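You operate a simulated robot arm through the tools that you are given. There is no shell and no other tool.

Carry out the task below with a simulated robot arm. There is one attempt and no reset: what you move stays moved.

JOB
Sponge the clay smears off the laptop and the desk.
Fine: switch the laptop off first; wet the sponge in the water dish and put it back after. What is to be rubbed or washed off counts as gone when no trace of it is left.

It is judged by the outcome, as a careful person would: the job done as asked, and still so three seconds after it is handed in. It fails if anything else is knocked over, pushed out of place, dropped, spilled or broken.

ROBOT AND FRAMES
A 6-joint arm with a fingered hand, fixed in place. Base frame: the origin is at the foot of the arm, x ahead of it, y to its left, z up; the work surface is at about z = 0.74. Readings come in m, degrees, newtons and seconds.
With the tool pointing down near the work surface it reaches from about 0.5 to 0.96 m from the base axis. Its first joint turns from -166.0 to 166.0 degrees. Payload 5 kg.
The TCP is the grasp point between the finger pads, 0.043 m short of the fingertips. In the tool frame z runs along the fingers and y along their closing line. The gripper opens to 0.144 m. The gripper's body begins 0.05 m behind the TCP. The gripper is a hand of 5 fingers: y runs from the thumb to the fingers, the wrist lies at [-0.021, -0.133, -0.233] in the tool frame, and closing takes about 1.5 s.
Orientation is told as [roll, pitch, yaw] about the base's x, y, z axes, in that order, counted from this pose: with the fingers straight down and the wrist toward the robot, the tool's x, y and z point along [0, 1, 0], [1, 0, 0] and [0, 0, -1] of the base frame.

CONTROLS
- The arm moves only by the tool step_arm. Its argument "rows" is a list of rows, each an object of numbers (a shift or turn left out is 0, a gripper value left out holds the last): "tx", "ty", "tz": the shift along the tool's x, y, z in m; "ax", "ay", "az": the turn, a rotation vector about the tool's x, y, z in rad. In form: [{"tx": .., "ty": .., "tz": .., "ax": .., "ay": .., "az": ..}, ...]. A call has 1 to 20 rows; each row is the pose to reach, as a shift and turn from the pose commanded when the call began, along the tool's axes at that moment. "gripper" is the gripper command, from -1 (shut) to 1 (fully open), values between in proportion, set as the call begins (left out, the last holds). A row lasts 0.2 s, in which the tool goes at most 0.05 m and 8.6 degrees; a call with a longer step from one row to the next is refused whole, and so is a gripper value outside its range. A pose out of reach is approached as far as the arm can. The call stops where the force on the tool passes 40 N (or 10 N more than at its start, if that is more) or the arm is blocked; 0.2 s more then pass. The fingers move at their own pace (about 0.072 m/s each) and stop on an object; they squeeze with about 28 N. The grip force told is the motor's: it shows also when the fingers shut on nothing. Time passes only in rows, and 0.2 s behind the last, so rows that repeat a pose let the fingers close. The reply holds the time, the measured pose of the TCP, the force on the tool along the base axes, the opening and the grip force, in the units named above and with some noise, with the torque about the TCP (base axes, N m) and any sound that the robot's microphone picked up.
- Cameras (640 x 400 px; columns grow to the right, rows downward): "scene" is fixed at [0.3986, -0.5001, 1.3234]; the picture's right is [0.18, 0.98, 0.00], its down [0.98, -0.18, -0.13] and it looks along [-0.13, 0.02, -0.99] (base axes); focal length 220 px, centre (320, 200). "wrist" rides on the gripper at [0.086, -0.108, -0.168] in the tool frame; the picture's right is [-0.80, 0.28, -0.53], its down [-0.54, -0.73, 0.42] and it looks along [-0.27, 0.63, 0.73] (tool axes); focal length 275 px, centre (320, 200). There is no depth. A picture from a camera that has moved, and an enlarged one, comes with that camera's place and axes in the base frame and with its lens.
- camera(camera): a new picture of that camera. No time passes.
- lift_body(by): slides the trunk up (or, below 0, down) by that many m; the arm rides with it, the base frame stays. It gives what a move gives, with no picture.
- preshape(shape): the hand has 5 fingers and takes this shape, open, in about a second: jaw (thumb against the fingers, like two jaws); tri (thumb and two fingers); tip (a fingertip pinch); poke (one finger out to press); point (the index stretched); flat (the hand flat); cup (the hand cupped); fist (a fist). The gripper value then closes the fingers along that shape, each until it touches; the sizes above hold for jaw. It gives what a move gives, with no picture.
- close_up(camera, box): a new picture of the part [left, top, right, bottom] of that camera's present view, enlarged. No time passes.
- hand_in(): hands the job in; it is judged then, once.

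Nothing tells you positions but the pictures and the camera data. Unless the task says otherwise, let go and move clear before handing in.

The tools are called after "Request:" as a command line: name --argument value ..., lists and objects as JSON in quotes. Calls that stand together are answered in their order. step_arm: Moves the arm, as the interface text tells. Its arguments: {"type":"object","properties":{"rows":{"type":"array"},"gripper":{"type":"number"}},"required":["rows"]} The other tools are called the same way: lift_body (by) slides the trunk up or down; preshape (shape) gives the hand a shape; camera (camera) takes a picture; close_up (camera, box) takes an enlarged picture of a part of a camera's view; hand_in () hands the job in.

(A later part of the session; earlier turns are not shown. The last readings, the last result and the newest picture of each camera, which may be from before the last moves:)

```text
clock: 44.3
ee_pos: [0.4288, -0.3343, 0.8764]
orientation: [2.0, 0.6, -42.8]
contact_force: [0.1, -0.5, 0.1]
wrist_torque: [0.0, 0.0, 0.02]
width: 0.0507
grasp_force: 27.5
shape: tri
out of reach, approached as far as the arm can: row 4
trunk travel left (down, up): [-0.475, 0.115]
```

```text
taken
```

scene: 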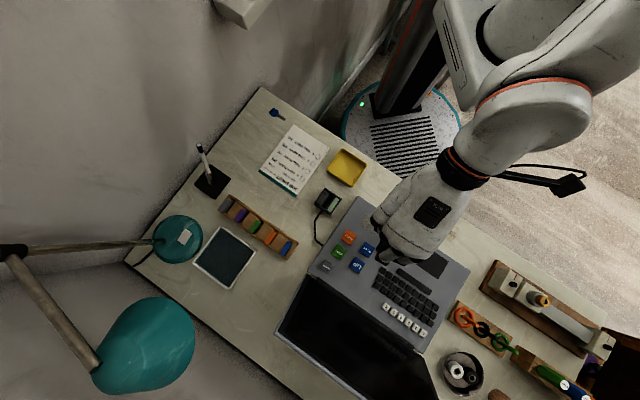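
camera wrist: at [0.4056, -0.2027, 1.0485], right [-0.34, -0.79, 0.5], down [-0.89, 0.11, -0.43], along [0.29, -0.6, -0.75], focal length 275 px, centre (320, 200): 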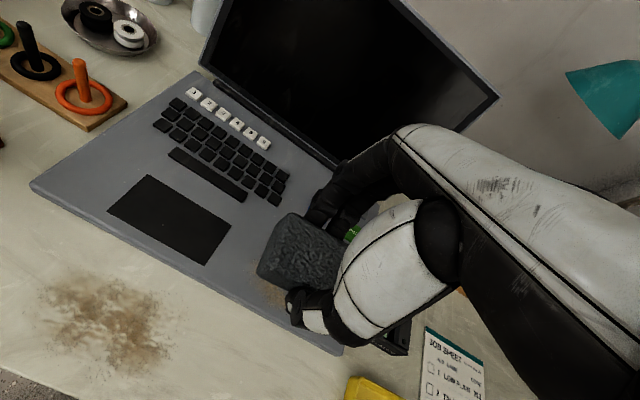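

The laptop hasn't moved and part of the smear is already gone. I'll turn the hand about the vertical so the wrist comes to the side, which should relieve the reach limit here.

Request:
step_arm --rows '[{"az": 0.13}, {"az": 0.26}, {"az": 0.39}, {"az": 0.52}, {"az": 0.65}, {"az": 0.785}, {"az": 0.785}, {"az": 0.785}]'

Request:
camera --camera "scene"

Request:
camera --camera "wrist"

```text
clock: 46.1
ee_pos: [0.4301, -0.3354, 0.8766]
orientation: [0.9, 1.8, -87.6]
contact_force: [0.6, -0.8, -0.9]
wrist_torque: [0.01, -0.01, 0.02]
width: 0.0509
grasp_force: 28.2
shape: tri
out of reach, approached as far as the arm can: row 1
trunk travel left (down, up): [-0.475, 0.115]
```

```text
taken
```

scene: 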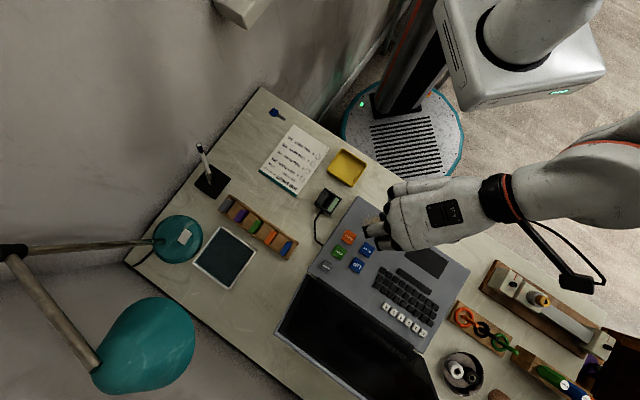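

```text
taken
camera wrist: at [0.5085, -0.2283, 1.0485], right [-0.79, -0.33, 0.51], down [-0.57, 0.72, -0.41], along [-0.23, -0.61, -0.76], focal length 275 px, centre (320, 200)
```

wrist: 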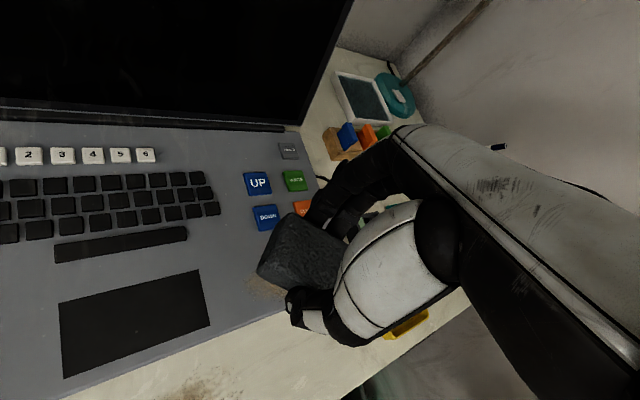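

That works: the hand now reaches freely. I'll turn another 45° so the sponge's long side runs across the smear and the fingers stay clear of the keys.

Request:
step_arm --rows '[{"az": 0.135}, {"az": 0.27}, {"az": 0.405}, {"az": 0.54}, {"az": 0.675}, {"az": 0.81}, {"az": 0.81}, {"az": 0.81}]'

Request:
camera --camera "scene"

Request:
camera --camera "wrist"

```text
clock: 47.9
ee_pos: [0.4303, -0.3356, 0.8762]
orientation: [-0.7, 1.9, -134.1]
contact_force: [-0.5, 0.2, -0.8]
wrist_torque: [-0.02, 0.02, -0.01]
width: 0.0506
grasp_force: 27.9
shape: tri
trunk travel left (down, up): [-0.475, 0.115]
```

```text
taken
```

scene: 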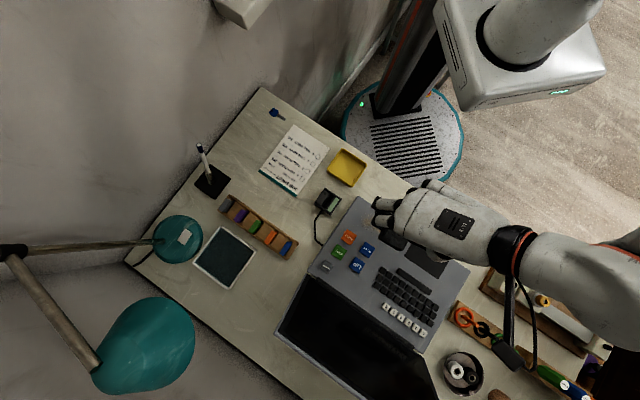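

```text
taken
camera wrist: at [0.5643, -0.322, 1.0468], right [-0.78, 0.33, 0.53], down [0.12, 0.91, -0.39], along [-0.62, -0.24, -0.75], focal length 275 px, centre (320, 200)
```

wrist: 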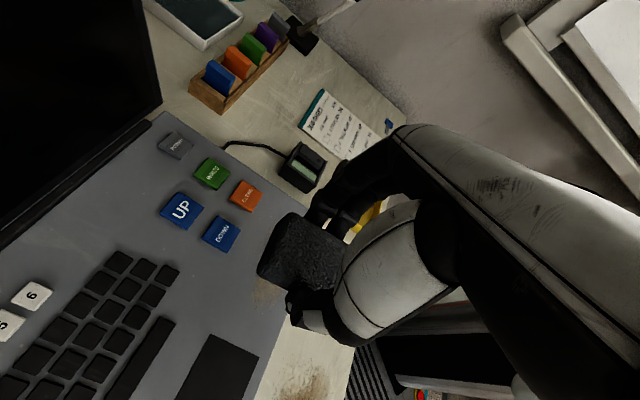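

Now the sponge lies across the smear with the wrist to the side, and the arm reaches freely. I'll level the hand and lower over the smear centre.

Request:
step_arm --rows '[{"tx": 0.0016, "ty": 0.006, "tz": 0.02, "ax": -0.011, "ay": 0.004}, {"tx": 0.0032, "ty": 0.012, "tz": 0.04, "ax": -0.022, "ay": 0.008}, {"tx": 0.0047, "ty": 0.0183, "tz": 0.055, "ax": -0.033, "ay": 0.012}, {"tx": 0.0047, "ty": 0.0183, "tz": 0.061, "ax": -0.033, "ay": 0.012}, {"tx": 0.0047, "ty": 0.0183, "tz": 0.061, "ax": -0.033, "ay": 0.012}]'

Request:
close_up --camera "wrist" --box '[180, 170, 360, 370]'

```text
clock: 49.1
ee_pos: [0.4214, -0.3504, 0.8144]
orientation: [0.0, 0.0, -134.2]
contact_force: [-0.6, 0.1, -1.4]
wrist_torque: [0.02, 0.01, 0.01]
width: 0.0507
grasp_force: 28.1
shape: tri
trunk travel left (down, up): [-0.475, 0.115]
```

```text
2.00 times, centred on (270, 270) of wrist
camera zoom: at [0.5583, -0.3326, 0.9827], right [-0.77, 0.35, 0.53], down [0.11, 0.9, -0.42], along [-0.63, -0.26, -0.73], focal length 551 px, centre (420, 60)
```

zoom: 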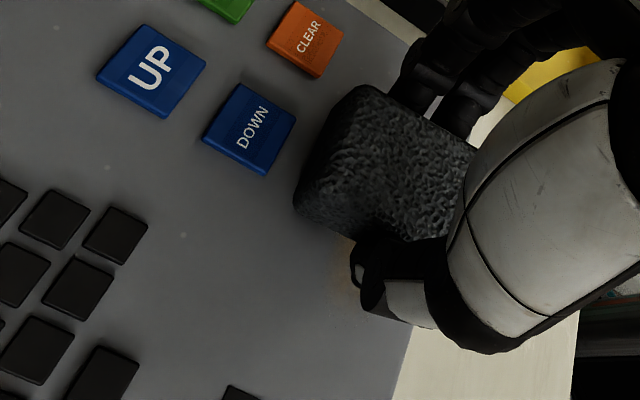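

The hand is level and positioned well. I'll lower onto the deck until I feel light pressure.

Request:
step_arm --rows '[{"tz": 0.002}, {"tz": 0.004}, {"tz": 0.006}, {"tz": 0.006}]'

```text
clock: 50.1
ee_pos: [0.4211, -0.3507, 0.8098]
orientation: [0.1, -0.1, -134.0]
contact_force: [-0.7, -0.6, 3.3]
wrist_torque: [-0.02, -0.09, 0.01]
width: 0.0506
grasp_force: 28.3
shape: tri
trunk travel left (down, up): [-0.475, 0.115]
```

Contact is light at 3 N. I'll wipe back and forth along the smear with small steps.

Request:
step_arm --rows '[{"ty": 0.0, "tz": 0.001}, {"ty": 0.01, "tz": 0.001}, {"ty": 0.02, "tz": 0.001}, {"ty": 0.03, "tz": 0.001}, {"ty": 0.038, "tz": 0.001}, {"ty": 0.028, "tz": 0.001}, {"ty": 0.016, "tz": 0.001}, {"ty": 0.004, "tz": 0.001}, {"ty": -0.008, "tz": 0.001}, {"ty": -0.02, "tz": 0.001}, {"ty": -0.032, "tz": 0.001}, {"ty": -0.044, "tz": 0.001}, {"ty": -0.044, "tz": 0.001}]'

Request:
camera --camera "wrist"

Request:
close_up --camera "scene" --box '[330, 180, 490, 290]'

```text
clock: 52.9
ee_pos: [0.4516, -0.3184, 0.8082]
orientation: [0.0, -0.1, -134.2]
contact_force: [-7.5, -6.3, 22.3]
wrist_torque: [-0.41, 0.45, -0.01]
width: 0.0514
grasp_force: 27.7
shape: tri
trunk travel left (down, up): [-0.475, 0.115]
```

```text
taken
camera wrist: at [0.5878, -0.2999, 0.9764], right [-0.77, 0.35, 0.53], down [0.12, 0.9, -0.42], along [-0.63, -0.27, -0.73], focal length 275 px, centre (320, 200)
```

wrist: 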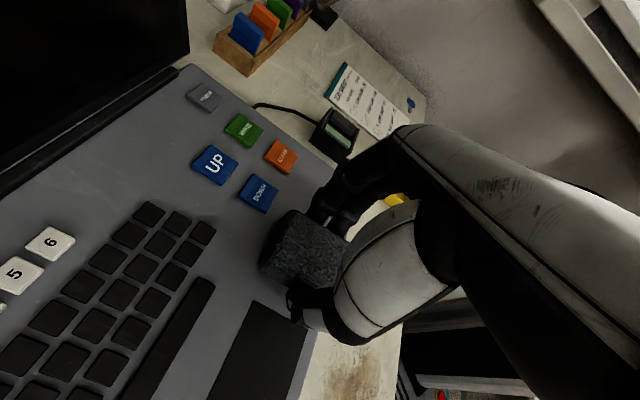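

```text
3.64 times, centred on (410, 235) of scene
camera zoom: at [0.3986, -0.5001, 1.3234], right [0.18, 0.98, 0.0], down [0.98, -0.18, -0.13], along [-0.13, 0.02, -0.99], focal length 800 px, centre (-7, 73)
```

zoom: 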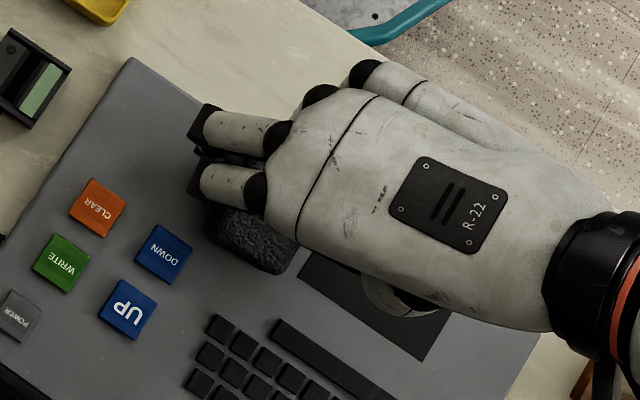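

The smear area looks clean so far, though the pressure rose to 22 N. I'll lift off and move aside to inspect the laptop.

Request:
step_arm --rows '[{"tz": -0.01}, {"tz": -0.03}, {"tz": -0.06, "ty": -0.02}, {"tz": -0.08, "ty": -0.05}, {"tz": -0.08, "ty": -0.05}]'

Request:
close_up --camera "scene" --box '[330, 180, 490, 290]'

Request:
camera --camera "wrist"

```text
clock: 54.1
ee_pos: [0.4691, -0.2946, 0.8711]
orientation: [1.3, -0.4, -133.2]
contact_force: [-0.3, 0.5, -1.5]
wrist_torque: [-0.01, 0.0, 0.02]
width: 0.0503
grasp_force: 28.3
shape: tri
out of reach, approached as far as the arm can: row 3, 4, 5
trunk travel left (down, up): [-0.475, 0.115]
```

```text
3.64 times, centred on (410, 235) of scene
camera zoom: at [0.3986, -0.5001, 1.3234], right [0.18, 0.98, 0.0], down [0.98, -0.18, -0.13], along [-0.13, 0.02, -0.99], focal length 800 px, centre (-7, 73)
```

zoom: 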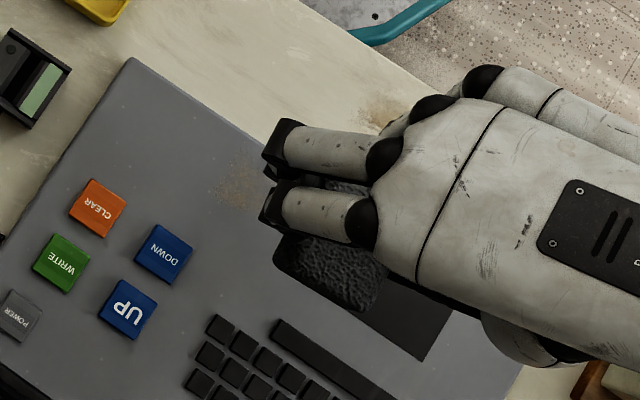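

```text
taken
camera wrist: at [0.6031, -0.2719, 1.0395], right [-0.78, 0.35, 0.52], down [0.11, 0.89, -0.44], along [-0.62, -0.29, -0.73], focal length 275 px, centre (320, 200)
```

wrist: 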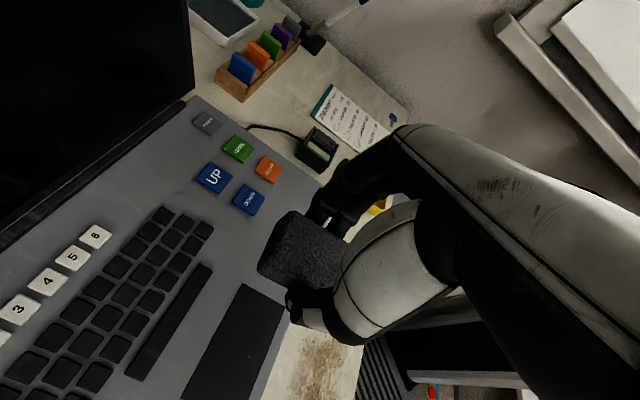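

There is still some faint residue on the laptop. I'll enlarge the spot.

Request:
close_up --camera "scene" --box '[350, 200, 410, 240]'

```text
10.00 times, centred on (380, 220) of scene
camera zoom: at [0.3986, -0.5001, 1.3234], right [0.18, 0.98, 0.0], down [0.98, -0.18, -0.13], along [-0.13, 0.02, -0.99], focal length 2200 px, centre (-280, 0)
```

zoom: 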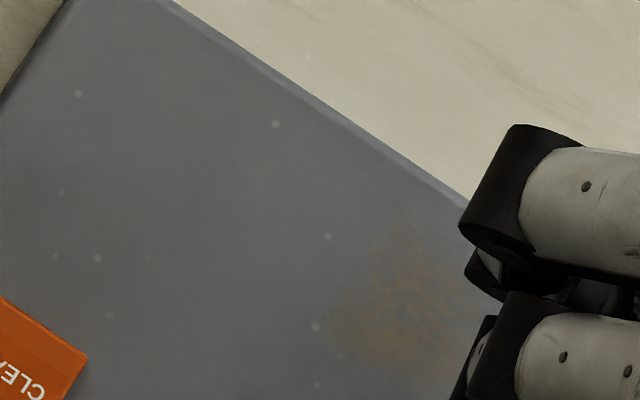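

A light trace remains around (0.434, -0.335), toward the middle of the laptop. I'll go back down there and wipe with more passes.

Request:
step_arm --rows '[{"tx": 0.0, "ty": 0.02, "tz": 0.01, "ax": 0.002, "ay": -0.008, "az": 0.005}, {"tx": 0.002, "ty": 0.04, "tz": 0.025, "ax": 0.005, "ay": -0.016, "az": 0.01}, {"tx": 0.0036, "ty": 0.0548, "tz": 0.045, "ax": 0.007, "ay": -0.0227, "az": 0.014}, {"tx": 0.0036, "ty": 0.0548, "tz": 0.054, "ax": 0.007, "ay": -0.0227, "az": 0.014}, {"tx": 0.0036, "ty": 0.0548, "tz": 0.054, "ax": 0.007, "ay": -0.0227, "az": 0.014}]'

```text
clock: 55.3
ee_pos: [0.4342, -0.337, 0.8118]
orientation: [-1.3, 0.4, -134.9]
contact_force: [-0.6, -0.1, 0.4]
wrist_torque: [0.02, 0.0, 0.02]
width: 0.0503
grasp_force: 28.3
shape: tri
trunk travel left (down, up): [-0.475, 0.115]
```

Position is right; I'll undo the small tilt and lower to light contact.

Request:
step_arm --rows '[{"ax": -0.007, "ay": 0.0227, "az": -0.012}, {"ax": -0.007, "ay": 0.0227, "az": -0.012, "tz": 0.002}, {"ax": -0.007, "ay": 0.0227, "az": -0.012, "tz": 0.003}, {"ax": -0.007, "ay": 0.0227, "az": -0.012, "tz": 0.003}]'

```text
clock: 56.3
ee_pos: [0.4335, -0.3363, 0.8111]
orientation: [0.0, 0.0, -134.1]
contact_force: [0.7, 0.3, 2.9]
wrist_torque: [-0.01, 0.03, 0.01]
width: 0.0502
grasp_force: 27.9
shape: tri
trunk travel left (down, up): [-0.475, 0.115]
```

Contact is light. I'll press about 2 mm more and do several strokes over the remaining trace.

Request:
step_arm --rows '[{"ty": 0.0, "tz": 0.0015}, {"ty": 0.012, "tz": 0.0015}, {"ty": 0.024, "tz": 0.0015}, {"ty": 0.03, "tz": 0.0015}, {"ty": 0.018, "tz": 0.0015}, {"ty": 0.006, "tz": 0.0015}, {"ty": -0.006, "tz": 0.0015}, {"ty": -0.018, "tz": 0.0015}, {"ty": -0.03, "tz": 0.0015}, {"ty": -0.018, "tz": 0.0015}, {"ty": -0.006, "tz": 0.0015}, {"ty": 0.006, "tz": 0.0015}, {"ty": 0.018, "tz": 0.0015}, {"ty": 0.03, "tz": 0.0015}, {"ty": 0.018, "tz": 0.0015}, {"ty": 0.006, "tz": 0.0015}, {"ty": -0.006, "tz": 0.0015}, {"ty": -0.018, "tz": 0.0015}, {"ty": -0.03, "tz": 0.0015}, {"ty": -0.018, "tz": 0.0015}]'

```text
clock: 60.5
ee_pos: [0.4481, -0.3218, 0.8096]
orientation: [0.3, 0.1, -134.1]
contact_force: [4.2, 4.6, 13.3]
wrist_torque: [0.22, -0.35, 0.02]
width: 0.0513
grasp_force: 27.8
shape: tri
trunk travel left (down, up): [-0.475, 0.115]
```

I'll lift clear and shift over toward the desk smear, then look back at the laptop from there.

Request:
step_arm --rows '[{"tz": -0.015}, {"tz": -0.035}, {"tz": -0.04, "tx": -0.025, "ty": -0.02}, {"tz": -0.04, "tx": -0.05, "ty": -0.042}, {"tz": -0.04, "tx": -0.075, "ty": -0.064}, {"tz": -0.04, "tx": -0.0981, "ty": -0.0854}, {"tz": -0.04, "tx": -0.0981, "ty": -0.0854}]'

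Request:
camera --camera "scene"

Request:
close_up --camera "scene" --box '[340, 190, 440, 250]'

Request:
camera --camera "wrist"

```text
clock: 62.1
ee_pos: [0.4228, -0.2087, 0.8296]
orientation: [0.9, -0.2, -133.5]
contact_force: [-0.5, -0.1, -1.1]
wrist_torque: [-0.05, -0.01, 0.05]
width: 0.0506
grasp_force: 27.6
shape: tri
out of reach, approached as far as the arm can: row 5, 6, 7
trunk travel left (down, up): [-0.475, 0.115]
```

```text
taken
```

scene: 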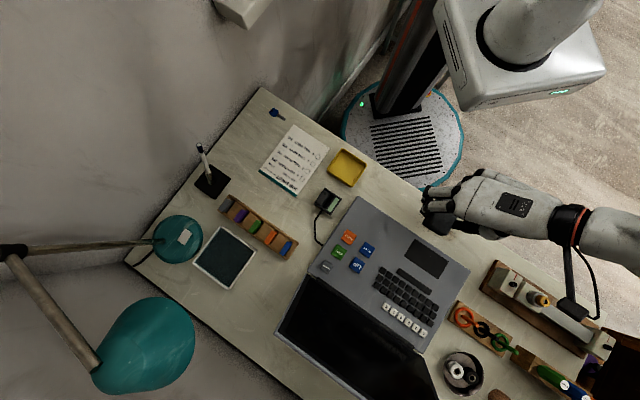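

```text
6.40 times, centred on (390, 220) of scene
camera zoom: at [0.3986, -0.5001, 1.3234], right [0.18, 0.98, 0.0], down [0.98, -0.18, -0.13], along [-0.13, 0.02, -0.99], focal length 1408 px, centre (-128, 72)
```

zoom: 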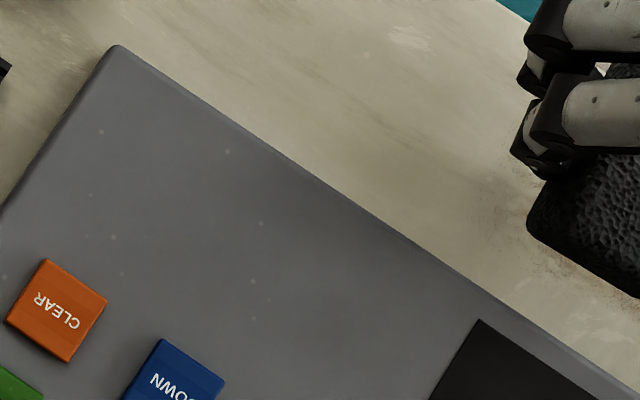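

```text
taken
camera wrist: at [0.5561, -0.1873, 0.9986], right [-0.78, 0.35, 0.52], down [0.11, 0.9, -0.43], along [-0.62, -0.28, -0.73], focal length 275 px, centre (320, 200)
```

wrist: 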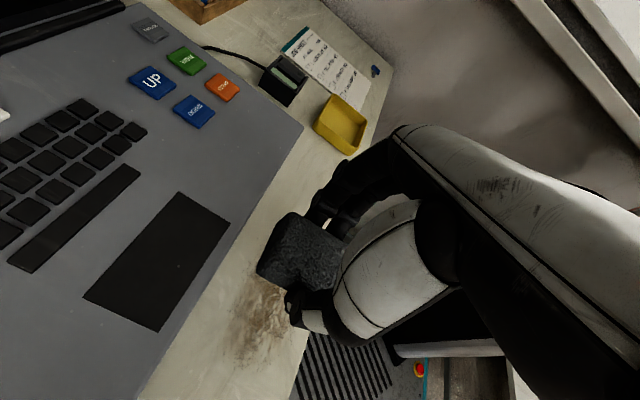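

The laptop deck now looks clean. The arm is again at its inner reach limit over the desk smear, so I'll raise the trunk, which moves the shoulder farther from the hand.

Request:
lift_body --by 0.11

Request:
close_up --camera "scene" --box '[360, 190, 420, 230]'

Request:
close_up --camera "scene" --box '[400, 180, 500, 260]'

```text
clock: 63.5
ee_pos: [0.4224, -0.2087, 0.9391]
orientation: [0.8, 0.0, -133.6]
contact_force: [-0.8, -0.1, -0.9]
wrist_torque: [0.01, -0.02, -0.02]
width: 0.0501
grasp_force: 28.1
shape: tri
trunk travel left (down, up): [-0.585, 0.005]
```

```text
10.00 times, centred on (390, 210) of scene
camera zoom: at [0.3986, -0.5001, 1.3234], right [0.18, 0.98, 0.0], down [0.98, -0.18, -0.13], along [-0.13, 0.02, -0.99], focal length 2200 px, centre (-380, 100)
```

zoom: 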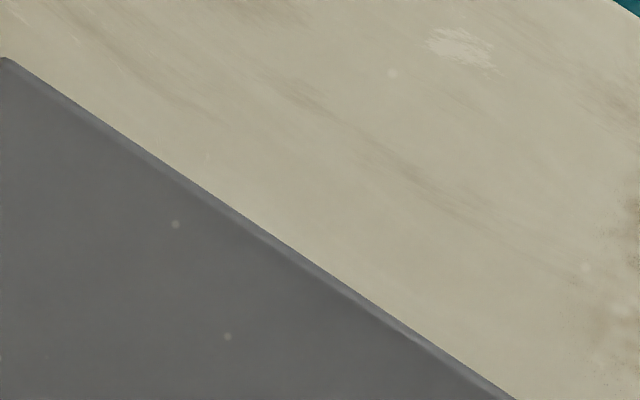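

```text
5.00 times, centred on (450, 220) of scene
camera zoom: at [0.3986, -0.5001, 1.3234], right [0.18, 0.98, 0.0], down [0.98, -0.18, -0.13], along [-0.13, 0.02, -0.99], focal length 1100 px, centre (-330, 100)
```

zoom: 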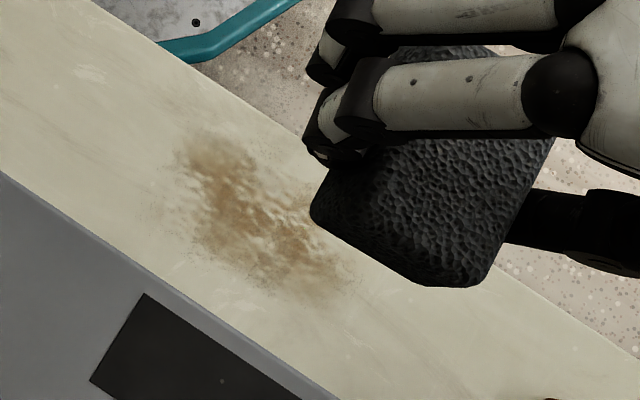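

The desk smear is centred near (0.439, -0.195), about 11 cm by 7 cm. I'll bring the sponge over its centre and down near the desk.

Request:
step_arm --rows '[{"ty": -0.005, "tz": 0.03}, {"ty": -0.011, "tz": 0.06}, {"ty": -0.022, "tz": 0.09}, {"ty": -0.022, "tz": 0.109}, {"ty": -0.022, "tz": 0.109}]'

Request:
camera --camera "wrist"

Request:
camera --camera "scene"

```text
clock: 64.7
ee_pos: [0.4381, -0.193, 0.829]
orientation: [0.8, -0.1, -133.6]
contact_force: [0.9, -0.2, 0.5]
wrist_torque: [-0.01, -0.03, -0.03]
width: 0.0506
grasp_force: 27.7
shape: tri
trunk travel left (down, up): [-0.585, 0.005]
```

```text
taken
camera wrist: at [0.5731, -0.1732, 0.9982], right [-0.78, 0.35, 0.52], down [0.11, 0.9, -0.43], along [-0.62, -0.28, -0.73], focal length 275 px, centre (320, 200)
```

wrist: 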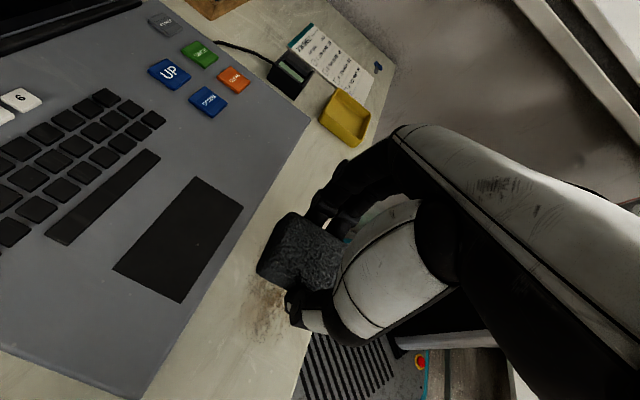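

```text
taken
```

scene: 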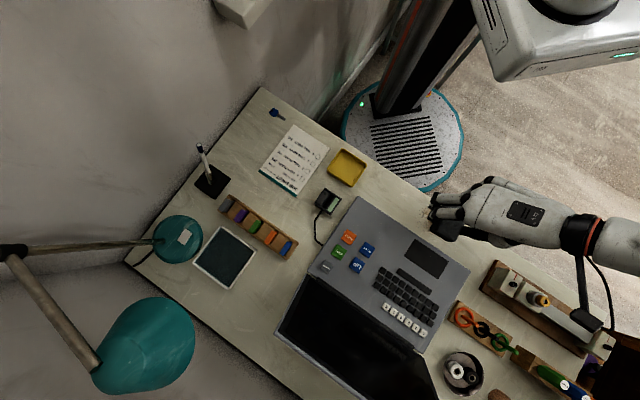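

Position is right over the smear centre. I'll level the hand and lower to the desk carefully.

Request:
step_arm --rows '[{"ay": -0.007, "az": 0.004, "tz": 0.012}, {"ay": -0.014, "az": 0.0087, "tz": 0.024}, {"ay": -0.014, "az": 0.0087, "tz": 0.031}, {"ay": -0.014, "az": 0.0087, "tz": 0.031}]'

```text
clock: 65.7
ee_pos: [0.4373, -0.1947, 0.7989]
orientation: [-0.1, -0.2, -134.1]
contact_force: [-0.2, 0.1, -1.0]
wrist_torque: [0.01, -0.02, 0.01]
width: 0.0505
grasp_force: 28.1
shape: tri
trunk travel left (down, up): [-0.585, 0.005]
```

Request:
step_arm --rows '[{"tz": 0.002}, {"tz": 0.004}, {"tz": 0.006}, {"tz": 0.006}]'

```text
clock: 66.7
ee_pos: [0.4379, -0.1949, 0.7933]
orientation: [0.0, -0.2, -134.2]
contact_force: [0.2, -0.2, -0.4]
wrist_torque: [0.0, 0.02, 0.02]
width: 0.0506
grasp_force: 28.3
shape: tri
trunk travel left (down, up): [-0.585, 0.005]
```

The sponge is just above the desk with no contact yet; I'll lower a touch more.

Request:
step_arm --rows '[{"tz": 0.0015}, {"tz": 0.003}, {"tz": 0.003}]'

```text
clock: 67.5
ee_pos: [0.4371, -0.1943, 0.7899]
orientation: [0.0, -0.1, -134.1]
contact_force: [-0.4, 0.5, 11.3]
wrist_torque: [0.0, -0.06, 0.0]
width: 0.0506
grasp_force: 28.0
shape: tri
trunk travel left (down, up): [-0.585, 0.005]
```

There's about 11 N of contact. I'll wipe in long strokes along the smear.

Request:
step_arm --rows '[{"ty": 0.012}, {"ty": 0.024}, {"ty": 0.036}, {"ty": 0.048}, {"ty": 0.036}, {"ty": 0.024}, {"ty": 0.012}, {"ty": 0.0}, {"ty": -0.012}, {"ty": -0.024}, {"ty": -0.036}, {"ty": -0.048}, {"ty": -0.058}, {"ty": -0.046}, {"ty": -0.034}, {"ty": -0.022}, {"ty": -0.01}, {"ty": 0.0}]'

Request:
camera --camera "wrist"

Request:
close_up --camera "scene" --box '[390, 180, 510, 260]'

```text
clock: 71.3
ee_pos: [0.4377, -0.1928, 0.7904]
orientation: [0.0, -0.2, -134.1]
contact_force: [2.3, 1.4, 7.3]
wrist_torque: [0.12, -0.11, 0.0]
width: 0.0505
grasp_force: 27.7
shape: tri
trunk travel left (down, up): [-0.585, 0.005]
```

```text
taken
camera wrist: at [0.5743, -0.1756, 0.9583], right [-0.77, 0.35, 0.53], down [0.11, 0.9, -0.42], along [-0.63, -0.26, -0.73], focal length 275 px, centre (320, 200)
```

wrist: 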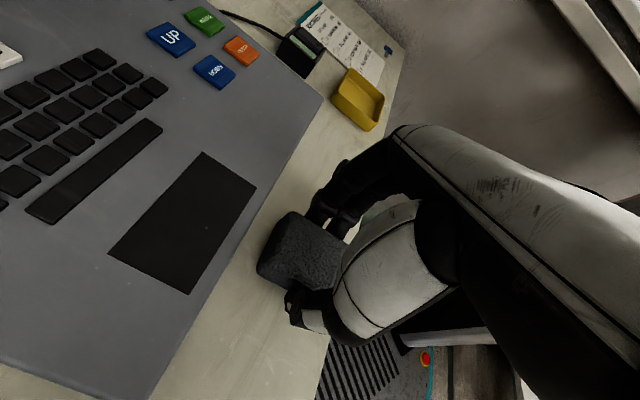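

```text
5.00 times, centred on (450, 220) of scene
camera zoom: at [0.3986, -0.5001, 1.3234], right [0.18, 0.98, 0.0], down [0.98, -0.18, -0.13], along [-0.13, 0.02, -0.99], focal length 1100 px, centre (-330, 100)
```

zoom: 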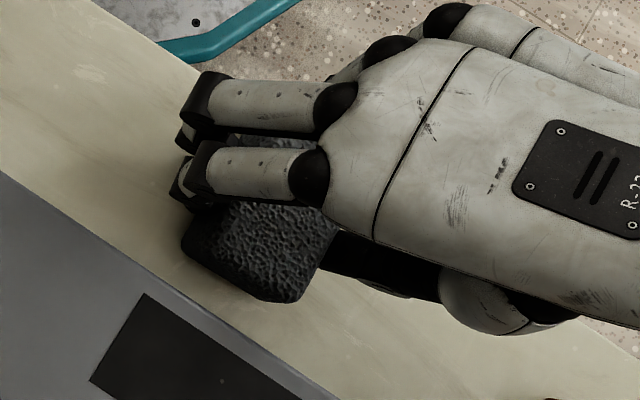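

The desk looks cleaner. I'll do two more sets of strokes with small offsets to both sides so the edges are covered.

Request:
step_arm --rows '[{"tx": -0.006, "ty": 0.008}, {"tx": -0.006, "ty": 0.02}, {"tx": -0.006, "ty": 0.032}, {"tx": -0.006, "ty": 0.044}, {"tx": -0.006, "ty": 0.05}, {"tx": -0.006, "ty": 0.038}, {"tx": -0.006, "ty": 0.026}, {"tx": -0.006, "ty": 0.014}, {"tx": -0.006, "ty": 0.002}, {"tx": -0.006, "ty": -0.01}, {"tx": -0.006, "ty": -0.022}, {"tx": -0.006, "ty": -0.034}, {"tx": -0.006, "ty": -0.046}, {"tx": -0.006, "ty": -0.058}, {"tx": -0.002, "ty": -0.06}, {"tx": 0.004, "ty": -0.06}, {"tx": 0.008, "ty": -0.055}, {"tx": 0.008, "ty": -0.045}]'

Request:
step_arm --rows '[{"ty": 0.012}, {"ty": 0.024}, {"ty": 0.036}, {"ty": 0.048}, {"ty": 0.06}, {"ty": 0.072}, {"ty": 0.084}, {"ty": 0.095}, {"ty": 0.084}, {"ty": 0.072}, {"ty": 0.06}, {"ty": 0.048}, {"ty": 0.036}, {"ty": 0.024}, {"ty": 0.012}, {"ty": 0.0}, {"ty": -0.012}]'

```text
clock: 75.1
ee_pos: [0.4744, -0.166, 0.7916]
orientation: [0.0, 0.0, -134.1]
contact_force: [1.1, -0.2, 2.4]
wrist_torque: [0.01, 0.0, 0.03]
width: 0.0503
grasp_force: 27.5
shape: tri
trunk travel left (down, up): [-0.585, 0.005]
```

```text
clock: 78.7
ee_pos: [0.4827, -0.1595, 0.79]
orientation: [0.0, -0.1, -134.2]
contact_force: [-5.8, -7.0, 20.4]
wrist_torque: [-0.32, 0.31, 0.03]
width: 0.051
grasp_force: 28.3
shape: tri
trunk travel left (down, up): [-0.585, 0.005]
```

I'll lift off and look at the result.

Request:
step_arm --rows '[{"tz": -0.015}, {"tz": -0.04}, {"tz": -0.07}, {"tz": -0.1}, {"tz": -0.12}, {"tz": -0.12}]'

Request:
camera --camera "scene"

Request:
camera --camera "wrist"

Request:
close_up --camera "scene" --box '[390, 180, 510, 260]'

```text
clock: 80.1
ee_pos: [0.46, -0.1805, 0.8873]
orientation: [1.2, 0.0, -133.1]
contact_force: [-0.3, 0.6, -1.3]
wrist_torque: [0.03, -0.01, 0.0]
width: 0.0507
grasp_force: 28.2
shape: tri
out of reach, approached as far as the arm can: row 2, 3, 4, 5, 6
trunk travel left (down, up): [-0.585, 0.005]
```

```text
taken
```

scene: 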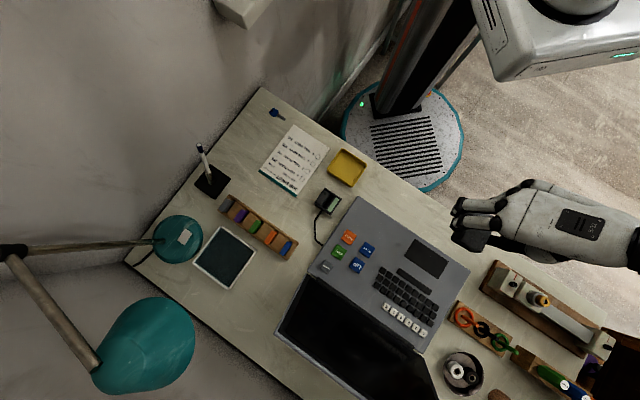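

```text
taken
camera wrist: at [0.5945, -0.157, 1.0555], right [-0.78, 0.34, 0.52], down [0.11, 0.89, -0.43], along [-0.61, -0.29, -0.74], focal length 275 px, centre (320, 200)
```

wrist: 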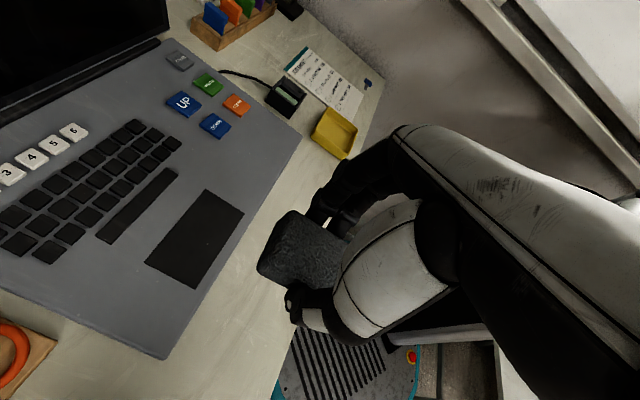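

```text
5.00 times, centred on (450, 220) of scene
camera zoom: at [0.3986, -0.5001, 1.3234], right [0.18, 0.98, 0.0], down [0.98, -0.18, -0.13], along [-0.13, 0.02, -0.99], focal length 1100 px, centre (-330, 100)
```

zoom: 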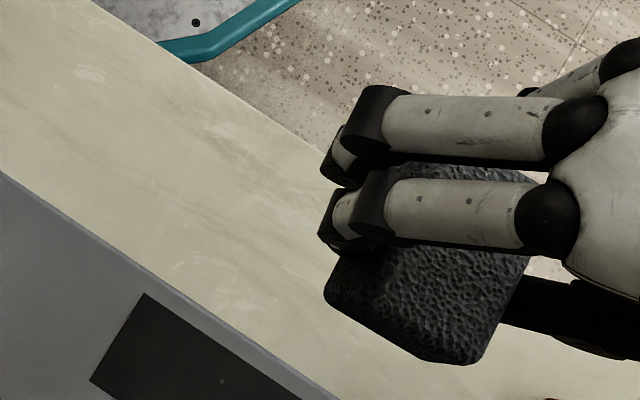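

The visible part of the desk is clean; the rest is hidden by the hand. I'll move outward over the laptop, away from the reach limit, and look back.

Request:
step_arm --rows '[{"tx": 0.028, "ty": 0.03}, {"tx": 0.058, "ty": 0.062}, {"tx": 0.088, "ty": 0.094}, {"tx": 0.118, "ty": 0.126}, {"tx": 0.1503, "ty": 0.1606}, {"tx": 0.1503, "ty": 0.1606}]'

Request:
camera --camera "scene"

Request:
close_up --camera "scene" --box '[390, 180, 510, 260]'

```text
clock: 81.5
ee_pos: [0.458, -0.401, 0.8914]
orientation: [-0.2, 0.0, -134.1]
contact_force: [0.5, 0.6, -0.2]
wrist_torque: [0.02, -0.03, 0.02]
width: 0.0505
grasp_force: 28.1
shape: tri
trunk travel left (down, up): [-0.585, 0.005]
```

```text
taken
```

scene: 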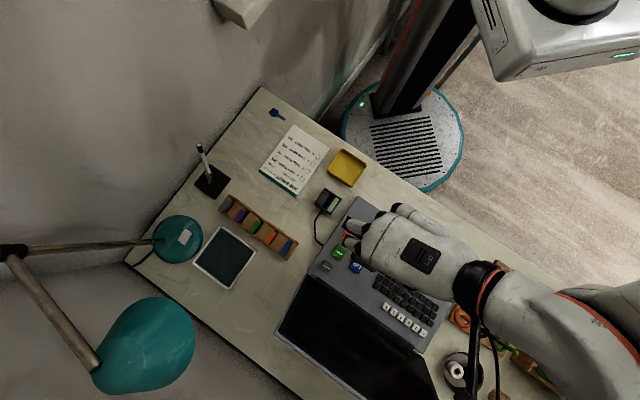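

```text
5.00 times, centred on (450, 220) of scene
camera zoom: at [0.3986, -0.5001, 1.3234], right [0.18, 0.98, 0.0], down [0.98, -0.18, -0.13], along [-0.13, 0.02, -0.99], focal length 1100 px, centre (-330, 100)
```

zoom: 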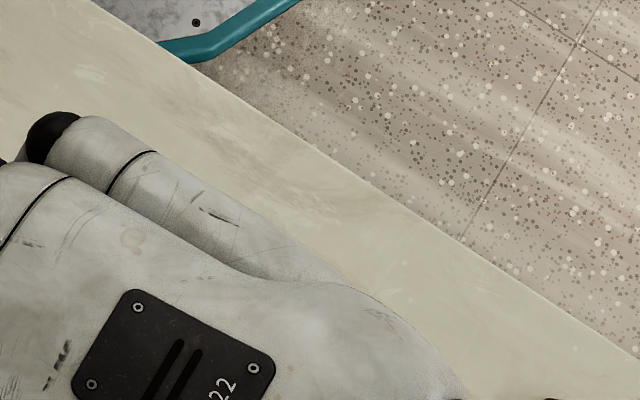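

So far no trace on the visible desk. I'll turn the hand back to its carrying orientation (yaw -44°) here, above the keyboard.

Request:
step_arm --rows '[{"az": -0.131}, {"az": -0.262}, {"az": -0.393}, {"az": -0.524}, {"az": -0.655}, {"az": -0.786}, {"az": -0.917}, {"az": -1.048}, {"az": -1.179}, {"az": -1.31}, {"az": -1.441}, {"az": -1.574}, {"az": -1.574}]'

Request:
camera --camera "scene"

Request:
camera --camera "wrist"

```text
clock: 84.3
ee_pos: [0.4589, -0.4014, 0.8866]
orientation: [-0.1, 0.0, -43.9]
contact_force: [0.1, 0.7, -0.8]
wrist_torque: [0.01, -0.01, -0.01]
width: 0.0502
grasp_force: 28.0
shape: tri
trunk travel left (down, up): [-0.585, 0.005]
```

```text
taken
```

scene: 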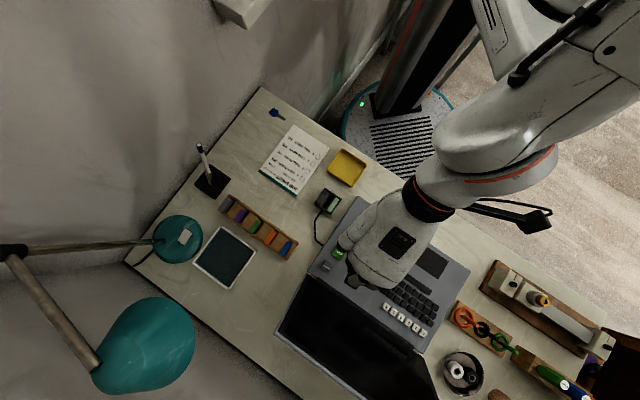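

```text
taken
camera wrist: at [0.4395, -0.2632, 1.0551], right [-0.35, -0.77, 0.53], down [-0.9, 0.11, -0.42], along [0.27, -0.63, -0.73], focal length 275 px, centre (320, 200)
```

wrist: 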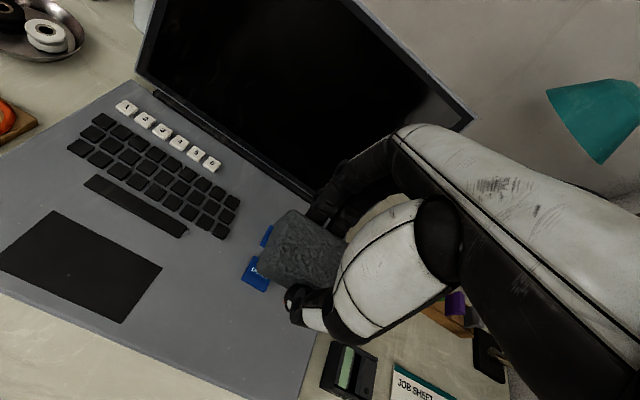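

Both areas are partly visible from here; I'll enlarge them to look for any traces.

Request:
close_up --camera "scene" --box '[425, 185, 525, 265]'

Request:
close_up --camera "wrist" --box '[160, 260, 320, 380]'

Request:
close_up --camera "wrist" --box '[0, 260, 180, 400]'

```text
5.00 times, centred on (475, 225) of scene
camera zoom: at [0.3986, -0.5001, 1.3234], right [0.18, 0.98, 0.0], down [0.98, -0.18, -0.13], along [-0.13, 0.02, -0.99], focal length 1100 px, centre (-455, 75)
```

zoom: 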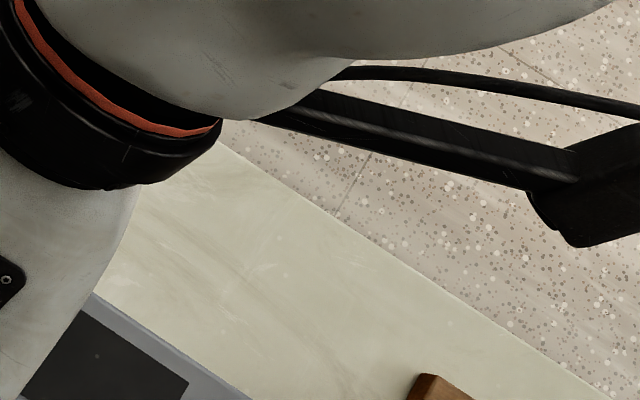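

```text
3.33 times, centred on (240, 320) of wrist
camera zoom: at [0.4395, -0.2632, 1.0551], right [-0.35, -0.77, 0.53], down [-0.9, 0.11, -0.42], along [0.27, -0.63, -0.73], focal length 918 px, centre (587, -200)
```

zoom: 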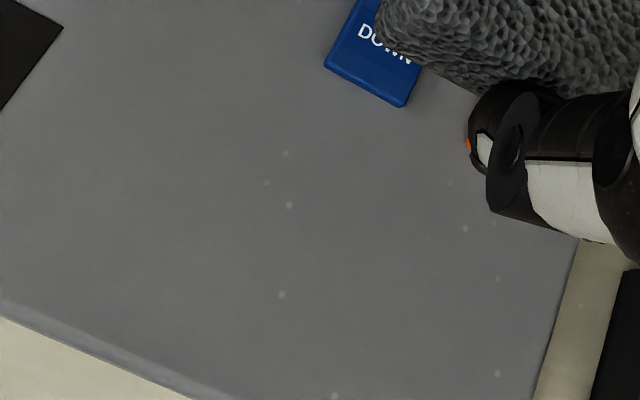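

```text
2.86 times, centred on (90, 330) of wrist
camera zoom: at [0.4395, -0.2632, 1.0551], right [-0.35, -0.77, 0.53], down [-0.9, 0.11, -0.42], along [0.27, -0.63, -0.73], focal length 786 px, centre (977, -171)
```

zoom: 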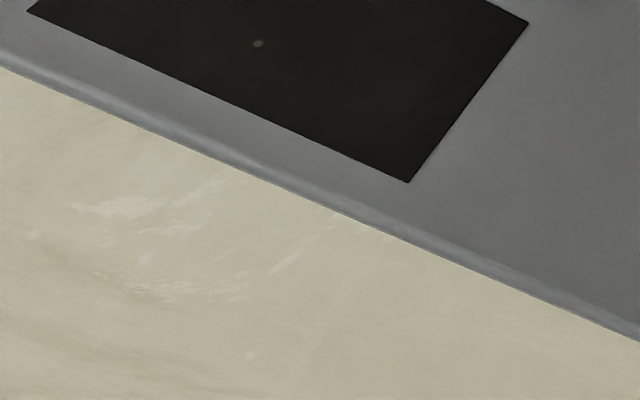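

The laptop deck is spotless and the visible desk too. I'll carry the sponge back toward the rack side, which also clears the overhead view of the whole desk smear area.

Request:
step_arm --rows '[{"tx": -0.01, "tz": -0.03}, {"tx": -0.04, "ty": 0.007, "tz": -0.06}, {"tx": -0.075, "ty": 0.015, "tz": -0.075}, {"tx": -0.115, "ty": 0.025, "tz": -0.081}, {"tx": -0.155, "ty": 0.036, "tz": -0.081}, {"tx": -0.195, "ty": 0.047, "tz": -0.081}, {"tx": -0.235, "ty": 0.057, "tz": -0.081}, {"tx": -0.2743, "ty": 0.0669, "tz": -0.081}, {"tx": -0.2743, "ty": 0.0669, "tz": -0.081}]'

Request:
camera --camera "scene"

Request:
close_up --camera "scene" --box '[390, 180, 490, 260]'

Request:
close_up --camera "scene" --box '[340, 190, 440, 260]'

```text
clock: 86.3
ee_pos: [0.3184, -0.6462, 0.968]
orientation: [-0.1, 0.0, -43.9]
contact_force: [0.1, -0.2, -1.6]
wrist_torque: [0.02, 0.01, 0.03]
width: 0.0503
grasp_force: 27.8
shape: tri
trunk travel left (down, up): [-0.585, 0.005]
```

```text
taken
```

scene: 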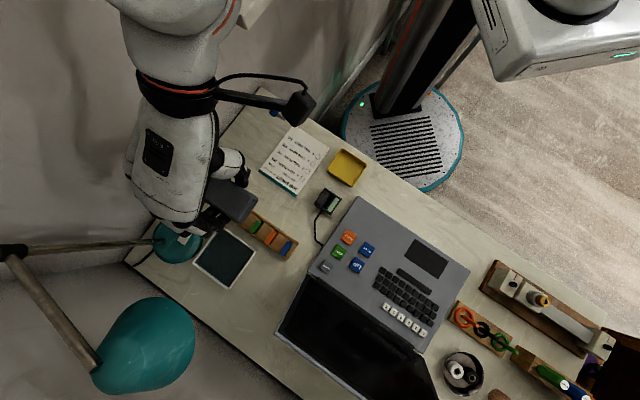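

```text
5.00 times, centred on (440, 220) of scene
camera zoom: at [0.3986, -0.5001, 1.3234], right [0.18, 0.98, 0.0], down [0.98, -0.18, -0.13], along [-0.13, 0.02, -0.99], focal length 1100 px, centre (-280, 100)
```

zoom: 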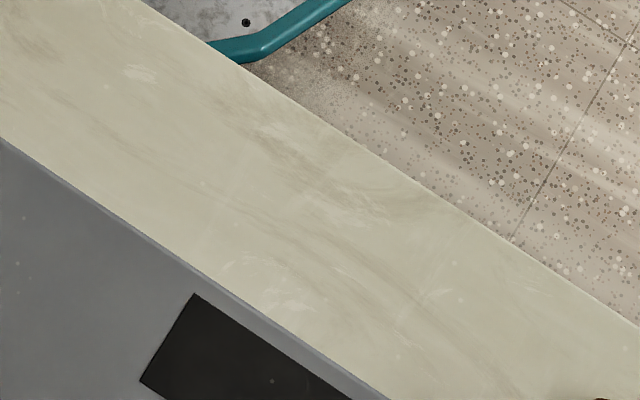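

```text
5.71 times, centred on (390, 225) of scene
camera zoom: at [0.3986, -0.5001, 1.3234], right [0.18, 0.98, 0.0], down [0.98, -0.18, -0.13], along [-0.13, 0.02, -0.99], focal length 1257 px, centre (-80, 57)
```

zoom: 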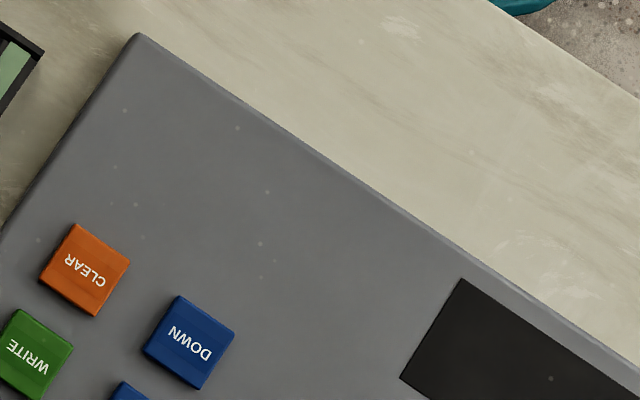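

The areas look clean. I'll enlarge one spot on the desk further, where there is a slightly darker streak, to tell marble veins from clay.

Request:
close_up --camera "scene" --box '[415, 195, 455, 222]'

Request:
close_up --camera "scene" --box '[430, 210, 475, 240]'

Request:
close_up --camera "scene" --box '[360, 200, 415, 235]'

```text
14.81 times, centred on (435, 208) of scene
camera zoom: at [0.3986, -0.5001, 1.3234], right [0.18, 0.98, 0.0], down [0.98, -0.18, -0.13], along [-0.13, 0.02, -0.99], focal length 3260 px, centre (-1384, 74)
```

zoom: 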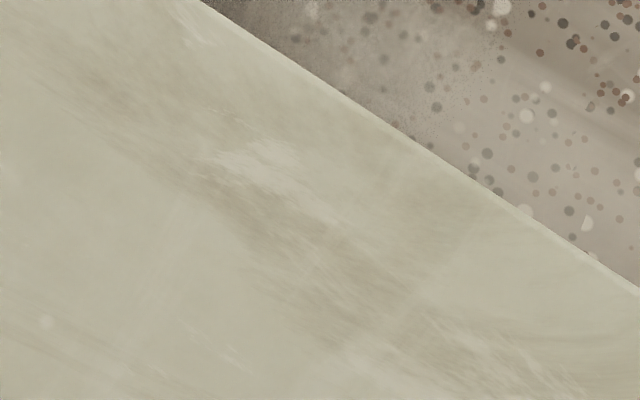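

```text
13.33 times, centred on (452, 225) of scene
camera zoom: at [0.3986, -0.5001, 1.3234], right [0.18, 0.98, 0.0], down [0.98, -0.18, -0.13], along [-0.13, 0.02, -0.99], focal length 2934 px, centre (-1447, -133)
```

zoom: 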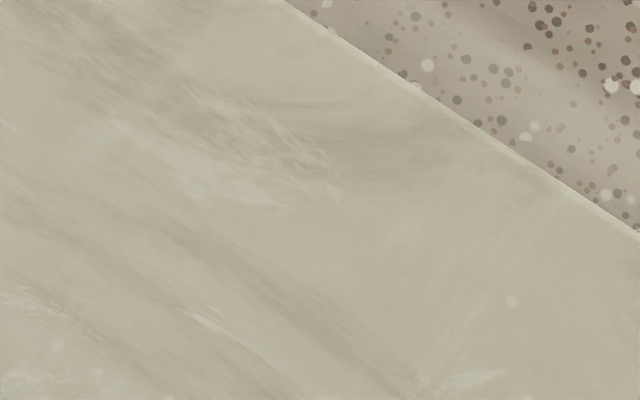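

```text
11.43 times, centred on (388, 218) of scene
camera zoom: at [0.3986, -0.5001, 1.3234], right [0.18, 0.98, 0.0], down [0.98, -0.18, -0.13], along [-0.13, 0.02, -0.99], focal length 2515 px, centre (-451, 0)
```

zoom: 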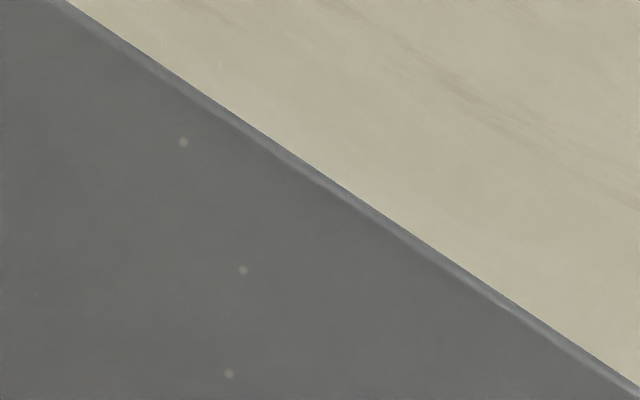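

Both smears are gone; what is left on the desk are only its greyish veins. Now I'll take the sponge back, first sideways to line up with its old place, staying high behind the rack.

Request:
step_arm --rows '[{"tx": 0.03, "tz": 0.005}, {"tx": 0.06, "tz": 0.015}, {"tx": 0.095, "tz": 0.025}, {"tx": 0.127, "tz": 0.035}, {"tx": 0.127, "tz": 0.035}]'

Request:
camera --camera "wrist"

```text
clock: 87.5
ee_pos: [0.4076, -0.554, 0.9314]
orientation: [-0.2, 0.0, -44.0]
contact_force: [0.3, -0.3, 0.4]
wrist_torque: [-0.03, 0.01, 0.0]
width: 0.0503
grasp_force: 28.1
shape: tri
trunk travel left (down, up): [-0.585, 0.005]
```

```text
taken
camera wrist: at [0.3874, -0.4158, 1.0986], right [-0.35, -0.77, 0.54], down [-0.9, 0.11, -0.42], along [0.26, -0.63, -0.73], focal length 275 px, centre (320, 200)
```

wrist: 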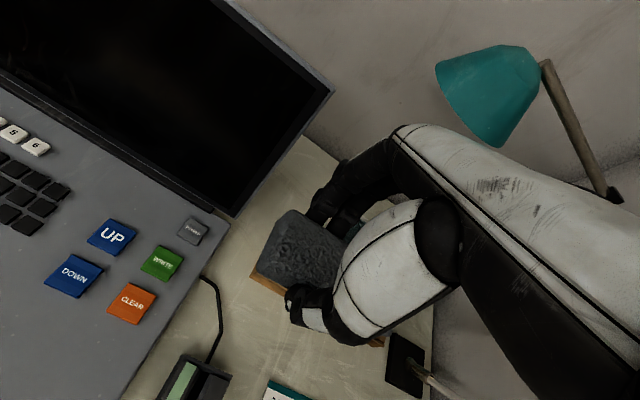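

Lined up. I'll go forward over the rack and under the lamp along the same profile as before, stopping 2 cm short.

Request:
step_arm --rows '[{"ty": 0.03, "tz": 0.018}, {"ty": 0.06, "tz": 0.042, "tx": -0.0016}, {"ty": 0.084, "tz": 0.0564, "tx": -0.0016}, {"ty": 0.103, "tz": 0.066, "tx": -0.0016}, {"ty": 0.122, "tz": 0.0744, "tx": -0.0016}, {"ty": 0.122, "tz": 0.0744, "tx": -0.0016}]'

Request:
camera --camera "wrist"

Request:
camera --camera "scene"

```text
clock: 88.9
ee_pos: [0.4908, -0.6397, 0.8603]
orientation: [-0.1, 0.0, -43.9]
contact_force: [0.2, 1.2, 0.2]
wrist_torque: [0.01, 0.0, -0.01]
width: 0.0501
grasp_force: 28.0
shape: tri
trunk travel left (down, up): [-0.585, 0.005]
```

```text
taken
camera wrist: at [0.4727, -0.503, 1.0272], right [-0.35, -0.77, 0.53], down [-0.9, 0.11, -0.42], along [0.27, -0.63, -0.73], focal length 275 px, centre (320, 200)
```

wrist: 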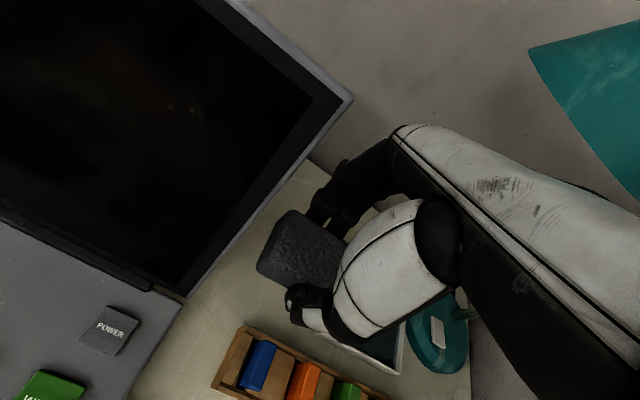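

```text
taken
```

scene: 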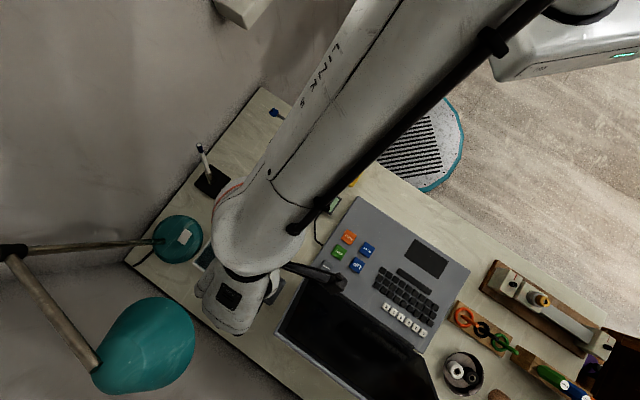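

No contact so far. I'll go forward the last 2.5 cm and down to just above the desk.

Request:
step_arm --rows '[{"tx": 0.0012, "ty": 0.012, "tz": 0.003}, {"tx": 0.0025, "ty": 0.0245, "tz": 0.01}, {"tx": 0.0025, "ty": 0.0245, "tz": 0.03}, {"tx": 0.0025, "ty": 0.0245, "tz": 0.05}, {"tx": 0.0025, "ty": 0.0245, "tz": 0.062}, {"tx": 0.0025, "ty": 0.0245, "tz": 0.062}]'

Request:
close_up --camera "wrist" --box '[220, 160, 380, 340]'

```text
clock: 90.3
ee_pos: [0.5097, -0.6542, 0.7965]
orientation: [-0.1, 0.0, -43.9]
contact_force: [-0.2, 0.3, -0.1]
wrist_torque: [0.02, -0.02, -0.01]
width: 0.0502
grasp_force: 28.0
shape: tri
trunk travel left (down, up): [-0.585, 0.005]
```

```text
2.22 times, centred on (300, 250) of wrist
camera zoom: at [0.4918, -0.5161, 0.9644], right [-0.35, -0.77, 0.53], down [-0.9, 0.11, -0.42], along [0.27, -0.63, -0.73], focal length 612 px, centre (364, 89)
```

zoom: 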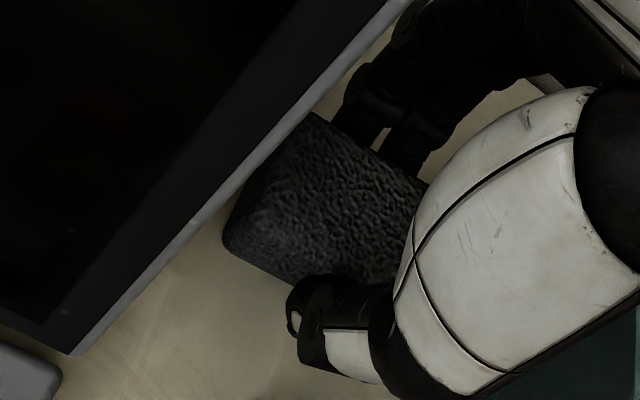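

The sponge is back over its old place. I'll set it down until it touches the desk lightly.

Request:
step_arm --rows '[{"tz": 0.002}, {"tz": 0.004}, {"tz": 0.0045}, {"tz": 0.0045}]'

```text
clock: 91.3
ee_pos: [0.5111, -0.6548, 0.7927]
orientation: [0.0, 0.0, -44.0]
contact_force: [0.1, 0.0, -0.2]
wrist_torque: [-0.01, 0.01, 0.01]
width: 0.0499
grasp_force: 28.0
shape: tri
trunk travel left (down, up): [-0.585, 0.005]
```

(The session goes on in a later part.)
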